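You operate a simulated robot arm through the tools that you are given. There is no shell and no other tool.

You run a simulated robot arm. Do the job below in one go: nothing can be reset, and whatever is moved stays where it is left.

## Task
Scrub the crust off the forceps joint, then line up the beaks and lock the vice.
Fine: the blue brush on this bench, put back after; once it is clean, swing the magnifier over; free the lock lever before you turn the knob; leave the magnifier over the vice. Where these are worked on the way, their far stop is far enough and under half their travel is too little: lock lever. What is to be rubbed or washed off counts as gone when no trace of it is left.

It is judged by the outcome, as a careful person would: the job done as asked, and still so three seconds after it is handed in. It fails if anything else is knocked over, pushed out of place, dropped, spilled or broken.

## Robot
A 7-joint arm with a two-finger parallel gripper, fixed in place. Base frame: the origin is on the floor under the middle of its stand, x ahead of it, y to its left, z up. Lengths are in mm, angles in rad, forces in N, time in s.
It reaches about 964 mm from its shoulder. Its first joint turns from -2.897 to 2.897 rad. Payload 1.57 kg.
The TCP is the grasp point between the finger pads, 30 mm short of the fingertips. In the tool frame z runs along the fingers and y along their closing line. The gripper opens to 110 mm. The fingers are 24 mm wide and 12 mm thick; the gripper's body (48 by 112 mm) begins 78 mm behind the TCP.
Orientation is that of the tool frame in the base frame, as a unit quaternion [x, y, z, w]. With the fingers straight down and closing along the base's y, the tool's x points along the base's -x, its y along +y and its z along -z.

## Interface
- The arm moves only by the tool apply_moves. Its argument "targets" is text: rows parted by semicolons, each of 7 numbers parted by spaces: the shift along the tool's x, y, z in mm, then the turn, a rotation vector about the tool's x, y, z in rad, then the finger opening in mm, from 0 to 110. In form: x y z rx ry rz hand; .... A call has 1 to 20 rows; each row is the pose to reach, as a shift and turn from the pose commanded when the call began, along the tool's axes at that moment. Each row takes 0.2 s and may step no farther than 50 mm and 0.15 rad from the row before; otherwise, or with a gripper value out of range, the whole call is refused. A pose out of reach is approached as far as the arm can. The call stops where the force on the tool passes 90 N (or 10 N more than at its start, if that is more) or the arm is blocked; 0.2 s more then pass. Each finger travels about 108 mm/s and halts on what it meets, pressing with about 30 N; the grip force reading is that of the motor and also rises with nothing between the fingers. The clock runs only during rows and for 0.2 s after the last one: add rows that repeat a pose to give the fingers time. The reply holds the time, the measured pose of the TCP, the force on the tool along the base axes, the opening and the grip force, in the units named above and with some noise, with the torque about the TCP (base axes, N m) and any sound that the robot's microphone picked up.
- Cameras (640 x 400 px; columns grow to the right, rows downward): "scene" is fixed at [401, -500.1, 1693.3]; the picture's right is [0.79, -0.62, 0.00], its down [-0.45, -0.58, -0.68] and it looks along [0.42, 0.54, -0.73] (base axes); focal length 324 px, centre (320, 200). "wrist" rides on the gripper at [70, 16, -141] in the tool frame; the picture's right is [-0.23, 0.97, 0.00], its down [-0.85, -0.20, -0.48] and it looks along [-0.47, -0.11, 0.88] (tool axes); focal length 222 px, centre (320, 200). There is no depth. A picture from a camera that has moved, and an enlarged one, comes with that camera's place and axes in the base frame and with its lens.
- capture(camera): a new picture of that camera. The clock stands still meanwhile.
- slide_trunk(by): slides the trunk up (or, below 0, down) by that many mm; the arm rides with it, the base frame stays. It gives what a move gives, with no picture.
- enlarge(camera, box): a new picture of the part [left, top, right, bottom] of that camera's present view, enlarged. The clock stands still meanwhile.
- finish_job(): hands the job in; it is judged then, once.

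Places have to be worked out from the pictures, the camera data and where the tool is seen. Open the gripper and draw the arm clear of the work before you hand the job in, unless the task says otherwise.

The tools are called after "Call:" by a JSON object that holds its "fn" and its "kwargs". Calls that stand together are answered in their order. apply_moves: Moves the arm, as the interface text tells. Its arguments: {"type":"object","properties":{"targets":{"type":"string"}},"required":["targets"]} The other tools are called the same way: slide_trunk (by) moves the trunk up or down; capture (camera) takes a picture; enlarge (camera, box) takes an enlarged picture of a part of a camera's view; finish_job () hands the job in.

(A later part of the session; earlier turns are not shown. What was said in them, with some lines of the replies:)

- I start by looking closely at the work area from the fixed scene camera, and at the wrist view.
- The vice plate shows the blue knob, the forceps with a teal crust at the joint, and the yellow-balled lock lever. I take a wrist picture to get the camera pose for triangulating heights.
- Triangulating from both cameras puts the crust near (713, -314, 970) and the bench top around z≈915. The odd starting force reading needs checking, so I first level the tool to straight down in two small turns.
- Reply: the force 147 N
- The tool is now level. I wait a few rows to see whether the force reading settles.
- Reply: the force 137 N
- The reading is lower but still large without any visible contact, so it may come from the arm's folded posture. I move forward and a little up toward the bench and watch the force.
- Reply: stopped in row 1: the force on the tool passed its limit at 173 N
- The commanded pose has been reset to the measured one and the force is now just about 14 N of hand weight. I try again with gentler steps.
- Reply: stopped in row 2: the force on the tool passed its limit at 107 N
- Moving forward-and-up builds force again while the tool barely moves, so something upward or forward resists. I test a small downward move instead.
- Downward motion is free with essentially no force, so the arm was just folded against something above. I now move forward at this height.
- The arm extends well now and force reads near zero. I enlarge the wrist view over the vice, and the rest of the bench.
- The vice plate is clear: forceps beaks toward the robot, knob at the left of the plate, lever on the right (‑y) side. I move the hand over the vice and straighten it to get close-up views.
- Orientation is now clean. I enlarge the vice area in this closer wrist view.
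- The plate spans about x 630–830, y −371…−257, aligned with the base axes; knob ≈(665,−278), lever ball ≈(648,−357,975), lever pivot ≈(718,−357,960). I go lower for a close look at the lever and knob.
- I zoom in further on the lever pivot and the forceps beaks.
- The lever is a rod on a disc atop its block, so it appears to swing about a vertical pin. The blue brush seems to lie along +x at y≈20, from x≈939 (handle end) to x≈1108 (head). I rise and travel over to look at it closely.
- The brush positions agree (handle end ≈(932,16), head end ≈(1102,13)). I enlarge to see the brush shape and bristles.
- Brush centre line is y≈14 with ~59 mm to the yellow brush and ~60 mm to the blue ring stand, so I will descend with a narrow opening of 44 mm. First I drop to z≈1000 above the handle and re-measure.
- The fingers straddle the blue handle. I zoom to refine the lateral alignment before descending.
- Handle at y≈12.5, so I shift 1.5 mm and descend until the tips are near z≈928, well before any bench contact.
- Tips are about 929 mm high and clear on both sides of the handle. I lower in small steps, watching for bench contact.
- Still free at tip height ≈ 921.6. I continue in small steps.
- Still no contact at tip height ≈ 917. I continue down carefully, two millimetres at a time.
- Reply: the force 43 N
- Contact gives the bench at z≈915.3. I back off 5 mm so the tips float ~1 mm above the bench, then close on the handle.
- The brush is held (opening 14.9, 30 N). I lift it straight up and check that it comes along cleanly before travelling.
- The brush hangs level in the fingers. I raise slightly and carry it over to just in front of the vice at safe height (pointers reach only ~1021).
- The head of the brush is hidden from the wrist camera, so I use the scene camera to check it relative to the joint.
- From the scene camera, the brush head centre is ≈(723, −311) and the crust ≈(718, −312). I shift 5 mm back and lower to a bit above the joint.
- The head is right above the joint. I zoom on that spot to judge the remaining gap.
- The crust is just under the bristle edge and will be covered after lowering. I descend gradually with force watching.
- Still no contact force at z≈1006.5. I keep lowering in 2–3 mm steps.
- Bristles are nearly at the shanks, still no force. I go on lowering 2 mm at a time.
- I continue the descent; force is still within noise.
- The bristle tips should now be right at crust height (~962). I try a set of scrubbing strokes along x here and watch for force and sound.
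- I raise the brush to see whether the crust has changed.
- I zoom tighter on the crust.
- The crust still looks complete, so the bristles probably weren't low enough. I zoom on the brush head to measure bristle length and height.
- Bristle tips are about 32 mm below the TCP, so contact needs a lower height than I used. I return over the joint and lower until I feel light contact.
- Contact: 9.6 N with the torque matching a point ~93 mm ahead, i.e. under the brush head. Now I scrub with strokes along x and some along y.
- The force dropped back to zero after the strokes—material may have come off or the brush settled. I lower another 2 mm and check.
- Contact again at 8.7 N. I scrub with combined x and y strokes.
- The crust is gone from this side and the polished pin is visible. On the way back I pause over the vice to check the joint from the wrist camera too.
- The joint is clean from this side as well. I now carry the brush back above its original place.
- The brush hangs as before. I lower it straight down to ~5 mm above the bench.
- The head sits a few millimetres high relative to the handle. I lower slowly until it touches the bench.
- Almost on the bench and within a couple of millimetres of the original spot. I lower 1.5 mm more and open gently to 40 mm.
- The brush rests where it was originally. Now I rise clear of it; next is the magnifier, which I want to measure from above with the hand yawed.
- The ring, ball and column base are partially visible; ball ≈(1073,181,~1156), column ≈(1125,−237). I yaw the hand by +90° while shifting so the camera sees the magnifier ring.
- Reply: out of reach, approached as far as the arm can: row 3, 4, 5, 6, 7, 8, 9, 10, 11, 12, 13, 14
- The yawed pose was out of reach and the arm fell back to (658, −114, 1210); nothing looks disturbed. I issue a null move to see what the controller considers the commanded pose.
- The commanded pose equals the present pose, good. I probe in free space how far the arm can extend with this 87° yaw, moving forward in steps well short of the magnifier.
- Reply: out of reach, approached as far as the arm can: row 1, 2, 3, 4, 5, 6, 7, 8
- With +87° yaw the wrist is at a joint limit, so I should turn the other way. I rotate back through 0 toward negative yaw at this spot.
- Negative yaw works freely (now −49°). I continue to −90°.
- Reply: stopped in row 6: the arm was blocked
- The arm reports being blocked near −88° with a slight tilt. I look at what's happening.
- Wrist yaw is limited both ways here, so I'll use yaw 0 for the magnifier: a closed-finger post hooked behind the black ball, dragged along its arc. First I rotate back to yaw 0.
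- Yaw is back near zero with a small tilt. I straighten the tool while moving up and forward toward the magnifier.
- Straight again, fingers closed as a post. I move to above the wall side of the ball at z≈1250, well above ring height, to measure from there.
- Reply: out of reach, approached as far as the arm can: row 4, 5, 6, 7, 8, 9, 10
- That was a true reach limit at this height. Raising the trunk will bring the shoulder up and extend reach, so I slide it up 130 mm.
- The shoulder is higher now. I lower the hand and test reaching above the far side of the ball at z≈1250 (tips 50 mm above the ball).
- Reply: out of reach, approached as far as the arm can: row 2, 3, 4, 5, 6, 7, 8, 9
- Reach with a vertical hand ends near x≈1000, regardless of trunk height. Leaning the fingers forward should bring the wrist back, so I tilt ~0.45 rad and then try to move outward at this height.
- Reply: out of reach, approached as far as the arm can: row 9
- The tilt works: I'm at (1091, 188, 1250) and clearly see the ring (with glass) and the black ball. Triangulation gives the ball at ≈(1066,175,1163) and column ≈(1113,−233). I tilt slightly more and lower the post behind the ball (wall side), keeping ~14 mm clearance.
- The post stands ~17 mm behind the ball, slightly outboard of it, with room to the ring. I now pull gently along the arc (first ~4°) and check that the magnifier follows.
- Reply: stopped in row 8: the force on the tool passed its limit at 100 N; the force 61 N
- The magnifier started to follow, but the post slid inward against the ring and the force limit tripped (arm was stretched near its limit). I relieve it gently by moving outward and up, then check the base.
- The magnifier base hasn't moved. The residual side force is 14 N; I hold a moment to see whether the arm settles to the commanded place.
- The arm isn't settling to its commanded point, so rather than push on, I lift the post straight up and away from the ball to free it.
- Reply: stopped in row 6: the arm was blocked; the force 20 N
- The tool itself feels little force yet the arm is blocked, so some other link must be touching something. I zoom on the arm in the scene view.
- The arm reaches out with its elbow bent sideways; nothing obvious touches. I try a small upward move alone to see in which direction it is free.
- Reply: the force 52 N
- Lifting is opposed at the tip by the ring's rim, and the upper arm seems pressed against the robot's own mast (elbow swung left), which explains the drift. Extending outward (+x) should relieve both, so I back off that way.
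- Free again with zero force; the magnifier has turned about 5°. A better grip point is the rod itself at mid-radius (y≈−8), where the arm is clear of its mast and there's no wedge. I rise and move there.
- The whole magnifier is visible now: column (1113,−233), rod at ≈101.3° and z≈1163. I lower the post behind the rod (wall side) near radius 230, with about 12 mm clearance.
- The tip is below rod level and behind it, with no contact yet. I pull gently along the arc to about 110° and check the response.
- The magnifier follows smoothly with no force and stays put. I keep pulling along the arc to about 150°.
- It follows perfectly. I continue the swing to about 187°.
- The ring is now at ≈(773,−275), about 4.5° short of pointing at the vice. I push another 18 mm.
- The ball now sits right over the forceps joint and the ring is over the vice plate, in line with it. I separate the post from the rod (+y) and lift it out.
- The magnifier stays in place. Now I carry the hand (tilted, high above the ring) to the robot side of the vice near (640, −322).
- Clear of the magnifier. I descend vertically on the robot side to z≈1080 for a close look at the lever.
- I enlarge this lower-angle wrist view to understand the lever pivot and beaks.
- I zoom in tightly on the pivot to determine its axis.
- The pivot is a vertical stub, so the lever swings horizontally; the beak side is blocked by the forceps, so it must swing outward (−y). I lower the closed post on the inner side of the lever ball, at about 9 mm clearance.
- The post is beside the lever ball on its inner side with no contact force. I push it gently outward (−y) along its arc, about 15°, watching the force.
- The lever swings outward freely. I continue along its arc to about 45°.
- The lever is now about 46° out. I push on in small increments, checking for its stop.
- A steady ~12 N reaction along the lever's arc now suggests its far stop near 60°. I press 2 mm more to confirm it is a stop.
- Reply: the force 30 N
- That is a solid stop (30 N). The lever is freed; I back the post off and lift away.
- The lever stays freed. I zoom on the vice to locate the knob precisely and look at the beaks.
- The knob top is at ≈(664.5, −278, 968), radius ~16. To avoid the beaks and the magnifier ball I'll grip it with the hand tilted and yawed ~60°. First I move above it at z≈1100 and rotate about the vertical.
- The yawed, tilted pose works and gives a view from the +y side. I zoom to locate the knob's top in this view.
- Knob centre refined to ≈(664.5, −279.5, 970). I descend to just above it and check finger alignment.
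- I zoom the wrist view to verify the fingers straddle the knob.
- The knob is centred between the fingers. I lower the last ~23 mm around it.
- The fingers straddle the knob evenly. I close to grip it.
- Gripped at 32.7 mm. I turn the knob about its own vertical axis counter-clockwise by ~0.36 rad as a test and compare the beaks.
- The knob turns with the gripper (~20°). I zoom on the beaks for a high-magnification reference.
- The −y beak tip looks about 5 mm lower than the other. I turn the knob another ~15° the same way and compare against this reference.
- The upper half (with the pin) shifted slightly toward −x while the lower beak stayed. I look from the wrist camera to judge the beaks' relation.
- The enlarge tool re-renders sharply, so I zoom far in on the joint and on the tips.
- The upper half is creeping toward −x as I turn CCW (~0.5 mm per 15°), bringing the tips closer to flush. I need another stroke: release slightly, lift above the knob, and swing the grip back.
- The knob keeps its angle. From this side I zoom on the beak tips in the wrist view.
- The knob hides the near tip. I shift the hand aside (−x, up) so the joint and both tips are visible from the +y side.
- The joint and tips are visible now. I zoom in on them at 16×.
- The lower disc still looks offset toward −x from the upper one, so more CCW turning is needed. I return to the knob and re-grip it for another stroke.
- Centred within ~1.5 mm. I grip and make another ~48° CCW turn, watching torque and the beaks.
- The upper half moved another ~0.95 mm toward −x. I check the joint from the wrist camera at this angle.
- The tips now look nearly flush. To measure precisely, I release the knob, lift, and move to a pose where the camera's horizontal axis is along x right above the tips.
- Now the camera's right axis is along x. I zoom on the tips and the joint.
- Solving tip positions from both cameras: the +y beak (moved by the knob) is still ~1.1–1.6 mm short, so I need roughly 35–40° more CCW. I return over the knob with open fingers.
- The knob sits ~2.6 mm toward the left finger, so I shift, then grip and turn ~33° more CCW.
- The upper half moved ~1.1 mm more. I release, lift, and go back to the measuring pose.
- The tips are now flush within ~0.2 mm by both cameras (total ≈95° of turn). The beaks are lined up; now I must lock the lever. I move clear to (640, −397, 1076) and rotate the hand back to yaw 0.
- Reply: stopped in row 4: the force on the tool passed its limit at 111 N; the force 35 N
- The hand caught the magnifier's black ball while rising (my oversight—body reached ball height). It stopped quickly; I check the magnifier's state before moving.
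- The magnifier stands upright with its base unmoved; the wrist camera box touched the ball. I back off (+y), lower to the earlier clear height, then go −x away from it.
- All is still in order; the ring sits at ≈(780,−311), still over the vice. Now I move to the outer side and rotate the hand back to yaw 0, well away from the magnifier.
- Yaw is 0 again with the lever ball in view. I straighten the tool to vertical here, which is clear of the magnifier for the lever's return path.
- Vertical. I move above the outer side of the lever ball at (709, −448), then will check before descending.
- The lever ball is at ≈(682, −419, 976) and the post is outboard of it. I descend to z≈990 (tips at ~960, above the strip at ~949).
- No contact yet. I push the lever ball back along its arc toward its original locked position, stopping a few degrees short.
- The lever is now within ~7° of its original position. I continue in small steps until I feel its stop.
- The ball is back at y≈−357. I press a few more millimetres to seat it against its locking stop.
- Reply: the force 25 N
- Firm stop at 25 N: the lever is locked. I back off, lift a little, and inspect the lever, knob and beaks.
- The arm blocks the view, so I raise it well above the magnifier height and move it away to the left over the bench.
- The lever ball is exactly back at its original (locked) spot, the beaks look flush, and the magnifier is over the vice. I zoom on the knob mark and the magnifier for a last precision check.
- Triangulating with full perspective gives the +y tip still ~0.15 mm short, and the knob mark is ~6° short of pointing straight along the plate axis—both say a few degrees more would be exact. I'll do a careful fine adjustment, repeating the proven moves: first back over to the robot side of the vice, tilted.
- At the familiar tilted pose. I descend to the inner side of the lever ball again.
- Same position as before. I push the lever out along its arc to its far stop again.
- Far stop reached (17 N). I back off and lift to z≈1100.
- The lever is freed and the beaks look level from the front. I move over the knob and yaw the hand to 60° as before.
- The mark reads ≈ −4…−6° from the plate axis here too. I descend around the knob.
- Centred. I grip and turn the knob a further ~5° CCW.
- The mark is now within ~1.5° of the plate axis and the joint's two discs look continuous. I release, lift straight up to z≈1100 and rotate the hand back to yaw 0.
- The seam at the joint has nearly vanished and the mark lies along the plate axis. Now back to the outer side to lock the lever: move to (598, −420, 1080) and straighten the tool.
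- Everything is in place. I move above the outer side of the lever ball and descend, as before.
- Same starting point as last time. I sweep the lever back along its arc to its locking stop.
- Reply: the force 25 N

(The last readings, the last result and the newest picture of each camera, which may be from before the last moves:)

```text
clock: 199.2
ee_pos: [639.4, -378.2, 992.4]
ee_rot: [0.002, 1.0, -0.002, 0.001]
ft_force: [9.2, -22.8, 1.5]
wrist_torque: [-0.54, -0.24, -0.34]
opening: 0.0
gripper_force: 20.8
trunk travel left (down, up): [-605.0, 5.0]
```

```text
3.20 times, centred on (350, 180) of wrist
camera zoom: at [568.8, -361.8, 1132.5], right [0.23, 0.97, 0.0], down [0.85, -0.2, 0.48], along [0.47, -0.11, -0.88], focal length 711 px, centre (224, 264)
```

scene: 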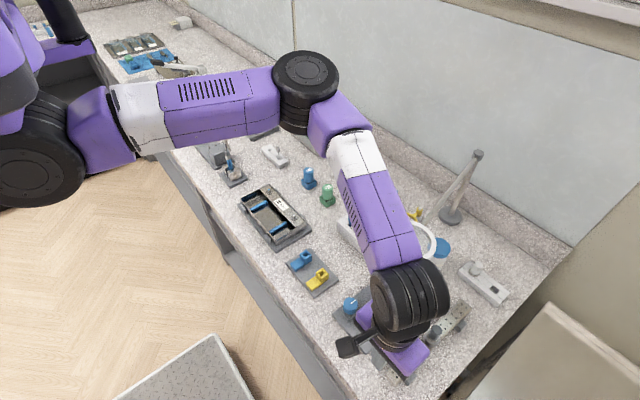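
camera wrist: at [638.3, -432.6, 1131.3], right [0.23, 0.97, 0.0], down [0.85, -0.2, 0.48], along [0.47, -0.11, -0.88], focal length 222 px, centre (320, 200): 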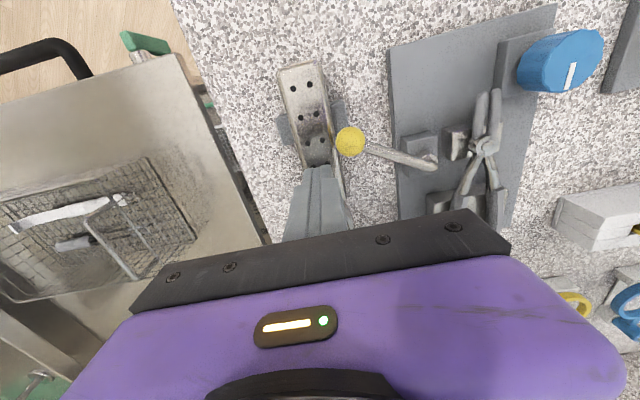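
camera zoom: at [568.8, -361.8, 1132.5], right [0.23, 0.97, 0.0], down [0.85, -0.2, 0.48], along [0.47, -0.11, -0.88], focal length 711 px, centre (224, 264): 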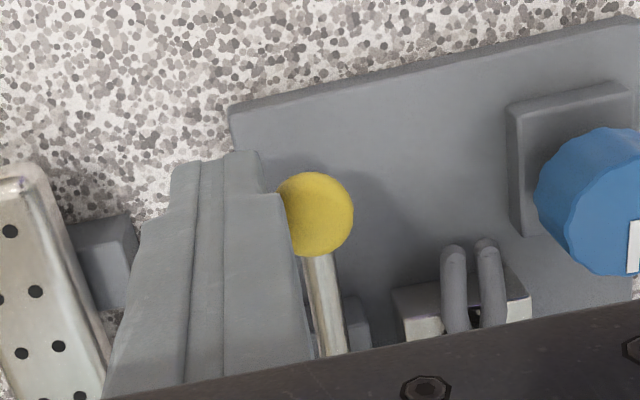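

The lever is seated at its locking stop (23 N). I back off and retreat along the same safe route.

Call:
{"fn": "apply_moves", "kwargs": {"targets": "0 -5 0 0 0 0 0; 2 -12 0 0 0 0 0; 10 -20 -10 0 0 0 0; 25 -35 -35 0 0 0 0; 40 -45 -65 0 0 0 0; 45 -50 -90 0 0 0 0; 45 -50 -90 0 0 0 0"}}

Call:
{"fn": "apply_moves", "kwargs": {"targets": "0 0 -25 0 0 0 0; 0 0 -65 0 0 0 0; 0 0 -105 0 0 0 0; 0 0 -145 0 0 0 0; 0 0 -180 0 0 0 0; 0 0 -200 0 0 0 0; -20 30 -200 0 0 0 0; -45 65 -200 0 0 0 0; -70 100 -200 0 0 0 0; -95 135 -200 0 0 0 0; -120 170 -200 0 0 0 0; -145 205 -200 0 0 0 0; -170 240 -200 0 0 0 0; -190 275 -200 0 0 0 20; -205 310 -200 0 0 0 60; -215 340 -200 0 0 0 90; -220 355 -200 0 0 0 90; -220 355 -200 0 0 0 90"}}

Call:
{"fn": "capture", "kwargs": {"camera": "scene"}}

Call:
{"fn": "enlarge", "kwargs": {"camera": "scene", "box": [330, 265, 430, 350]}}

Call:
{"fn": "enlarge", "kwargs": {"camera": "scene", "box": [366, 308, 376, 318]}}

Call:
{"fn": "enlarge", "kwargs": {"camera": "scene", "box": [330, 140, 490, 300]}}

```text
clock: 200.8
ee_pos: [593.7, -425.9, 1082.0]
ee_rot: [0.0, 1.0, 0.001, 0.001]
ft_force: [-0.1, -0.2, -0.4]
wrist_torque: [0.01, -0.02, 0.0]
opening: 0.0
gripper_force: 21.3
trunk travel left (down, up): [-605.0, 5.0]
```

```text
clock: 204.6
ee_pos: [811.8, -70.4, 1280.3]
ee_rot: [0.0, 1.0, 0.0, 0.001]
ft_force: [0.5, -0.4, -0.2]
wrist_torque: [-0.02, 0.0, 0.04]
opening: 90.0
gripper_force: 0.0
trunk travel left (down, up): [-605.0, 5.0]
```

```text
taken
```

scene: 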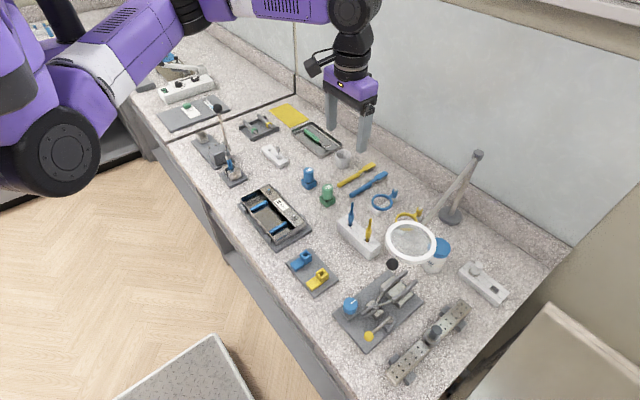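

```text
4.71 times, centred on (380, 308) of scene
camera zoom: at [401.0, -500.1, 1693.3], right [0.79, -0.62, 0.0], down [-0.45, -0.58, -0.68], along [0.42, 0.54, -0.73], focal length 1525 px, centre (38, -306)
```

zoom: 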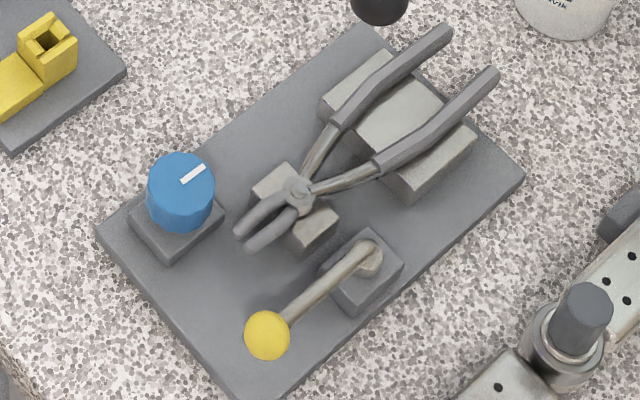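

```text
16.00 times, centred on (371, 313) of scene
camera zoom: at [401.0, -500.1, 1693.3], right [0.79, -0.62, 0.0], down [-0.45, -0.58, -0.68], along [0.42, 0.54, -0.73], focal length 5185 px, centre (-496, -1608)
```

zoom: 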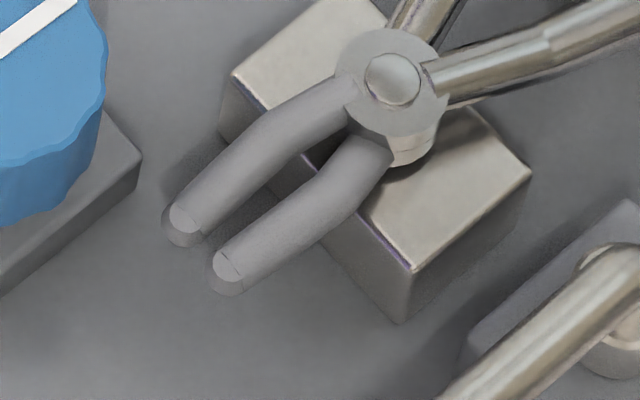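

```text
2.50 times, centred on (410, 220) of scene
camera zoom: at [401.0, -500.1, 1693.3], right [0.79, -0.62, 0.0], down [-0.45, -0.58, -0.68], along [0.42, 0.54, -0.73], focal length 810 px, centre (95, 150)
```

zoom: 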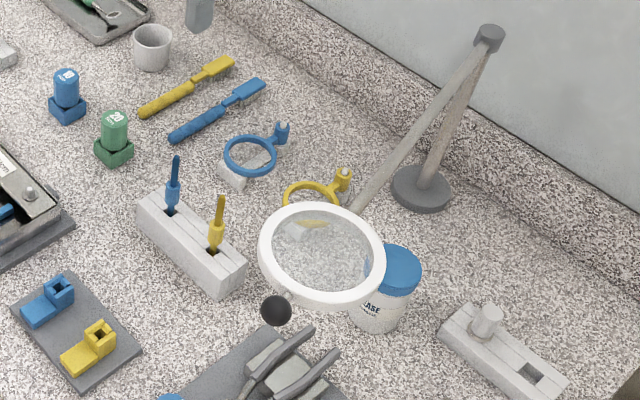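

Everything reads well: clean flush joint, knob mark on axis, lever locked, magnifier over the plate, brush back. One last zoom on the ring stands and brushes to be sure nothing was disturbed.

Call:
{"fn": "enlarge", "kwargs": {"camera": "scene", "box": [330, 150, 430, 240]}}

Call:
{"fn": "enlarge", "kwargs": {"camera": "scene", "box": [200, 90, 360, 200]}}

```text
4.44 times, centred on (380, 195) of scene
camera zoom: at [401.0, -500.1, 1693.3], right [0.79, -0.62, 0.0], down [-0.45, -0.58, -0.68], along [0.42, 0.54, -0.73], focal length 1440 px, centre (53, 222)
```

zoom: 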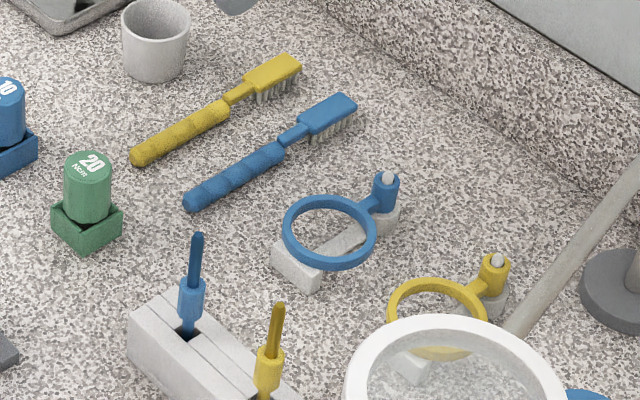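

```text
3.64 times, centred on (280, 145) of scene
camera zoom: at [401.0, -500.1, 1693.3], right [0.79, -0.62, 0.0], down [-0.45, -0.58, -0.68], along [0.42, 0.54, -0.73], focal length 1178 px, centre (466, 400)
```

zoom: 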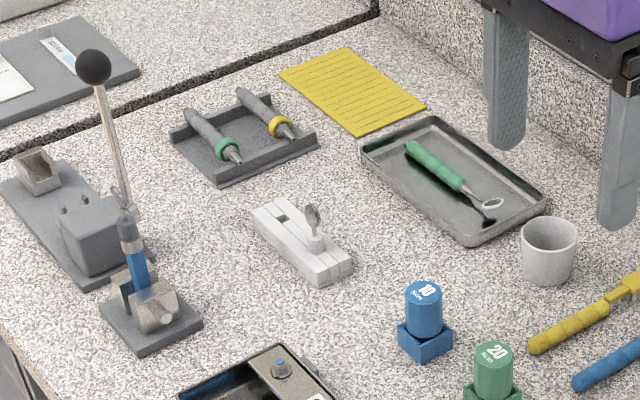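

All other items are undisturbed, the gripper is open and the arm is clear of the work. I hand the job in.

Call:
{"fn": "finish_job", "kwargs": {}}

```text
The job is handed in.
```

The forceps joint is scrubbed clean, the beaks are lined up and the vice is locked; I've handed the job in. I don't have the verdict, so what follows is from my own camera and force readings.

- **Scrubbing:** No trace of crust was visible from either camera. The blue brush is back where it lay, within a couple of millimetres.
- **Magnifier:** It is swung over the vice and left there. Its ring centre is over the plate but about 48 mm from the plate's middle, because that is as close as its arm reaches.
- **Lock lever:** I freed it to its far stop before turning the knob, and afterwards pushed it back to its locked stop. I freed and locked it a second time for a small knob correction.
- **Beaks:** The tips came within about 0.2 mm of flush before a last small turn of about 5°. After that turn the knob mark lies within about 2° of the plate's long axis and the joint seam has almost vanished.

The magnifier took two knocks along the way:

- While I was first swinging it over, the gripper jammed against its ring at about 100 N.
- After the knob was turned, the wrist camera bumped its ball and moved the ring under 2°, still over the vice.

Its base didn't move either time, and nothing else looked disturbed in the final pictures. The gripper is open and the arm is clear of the work.
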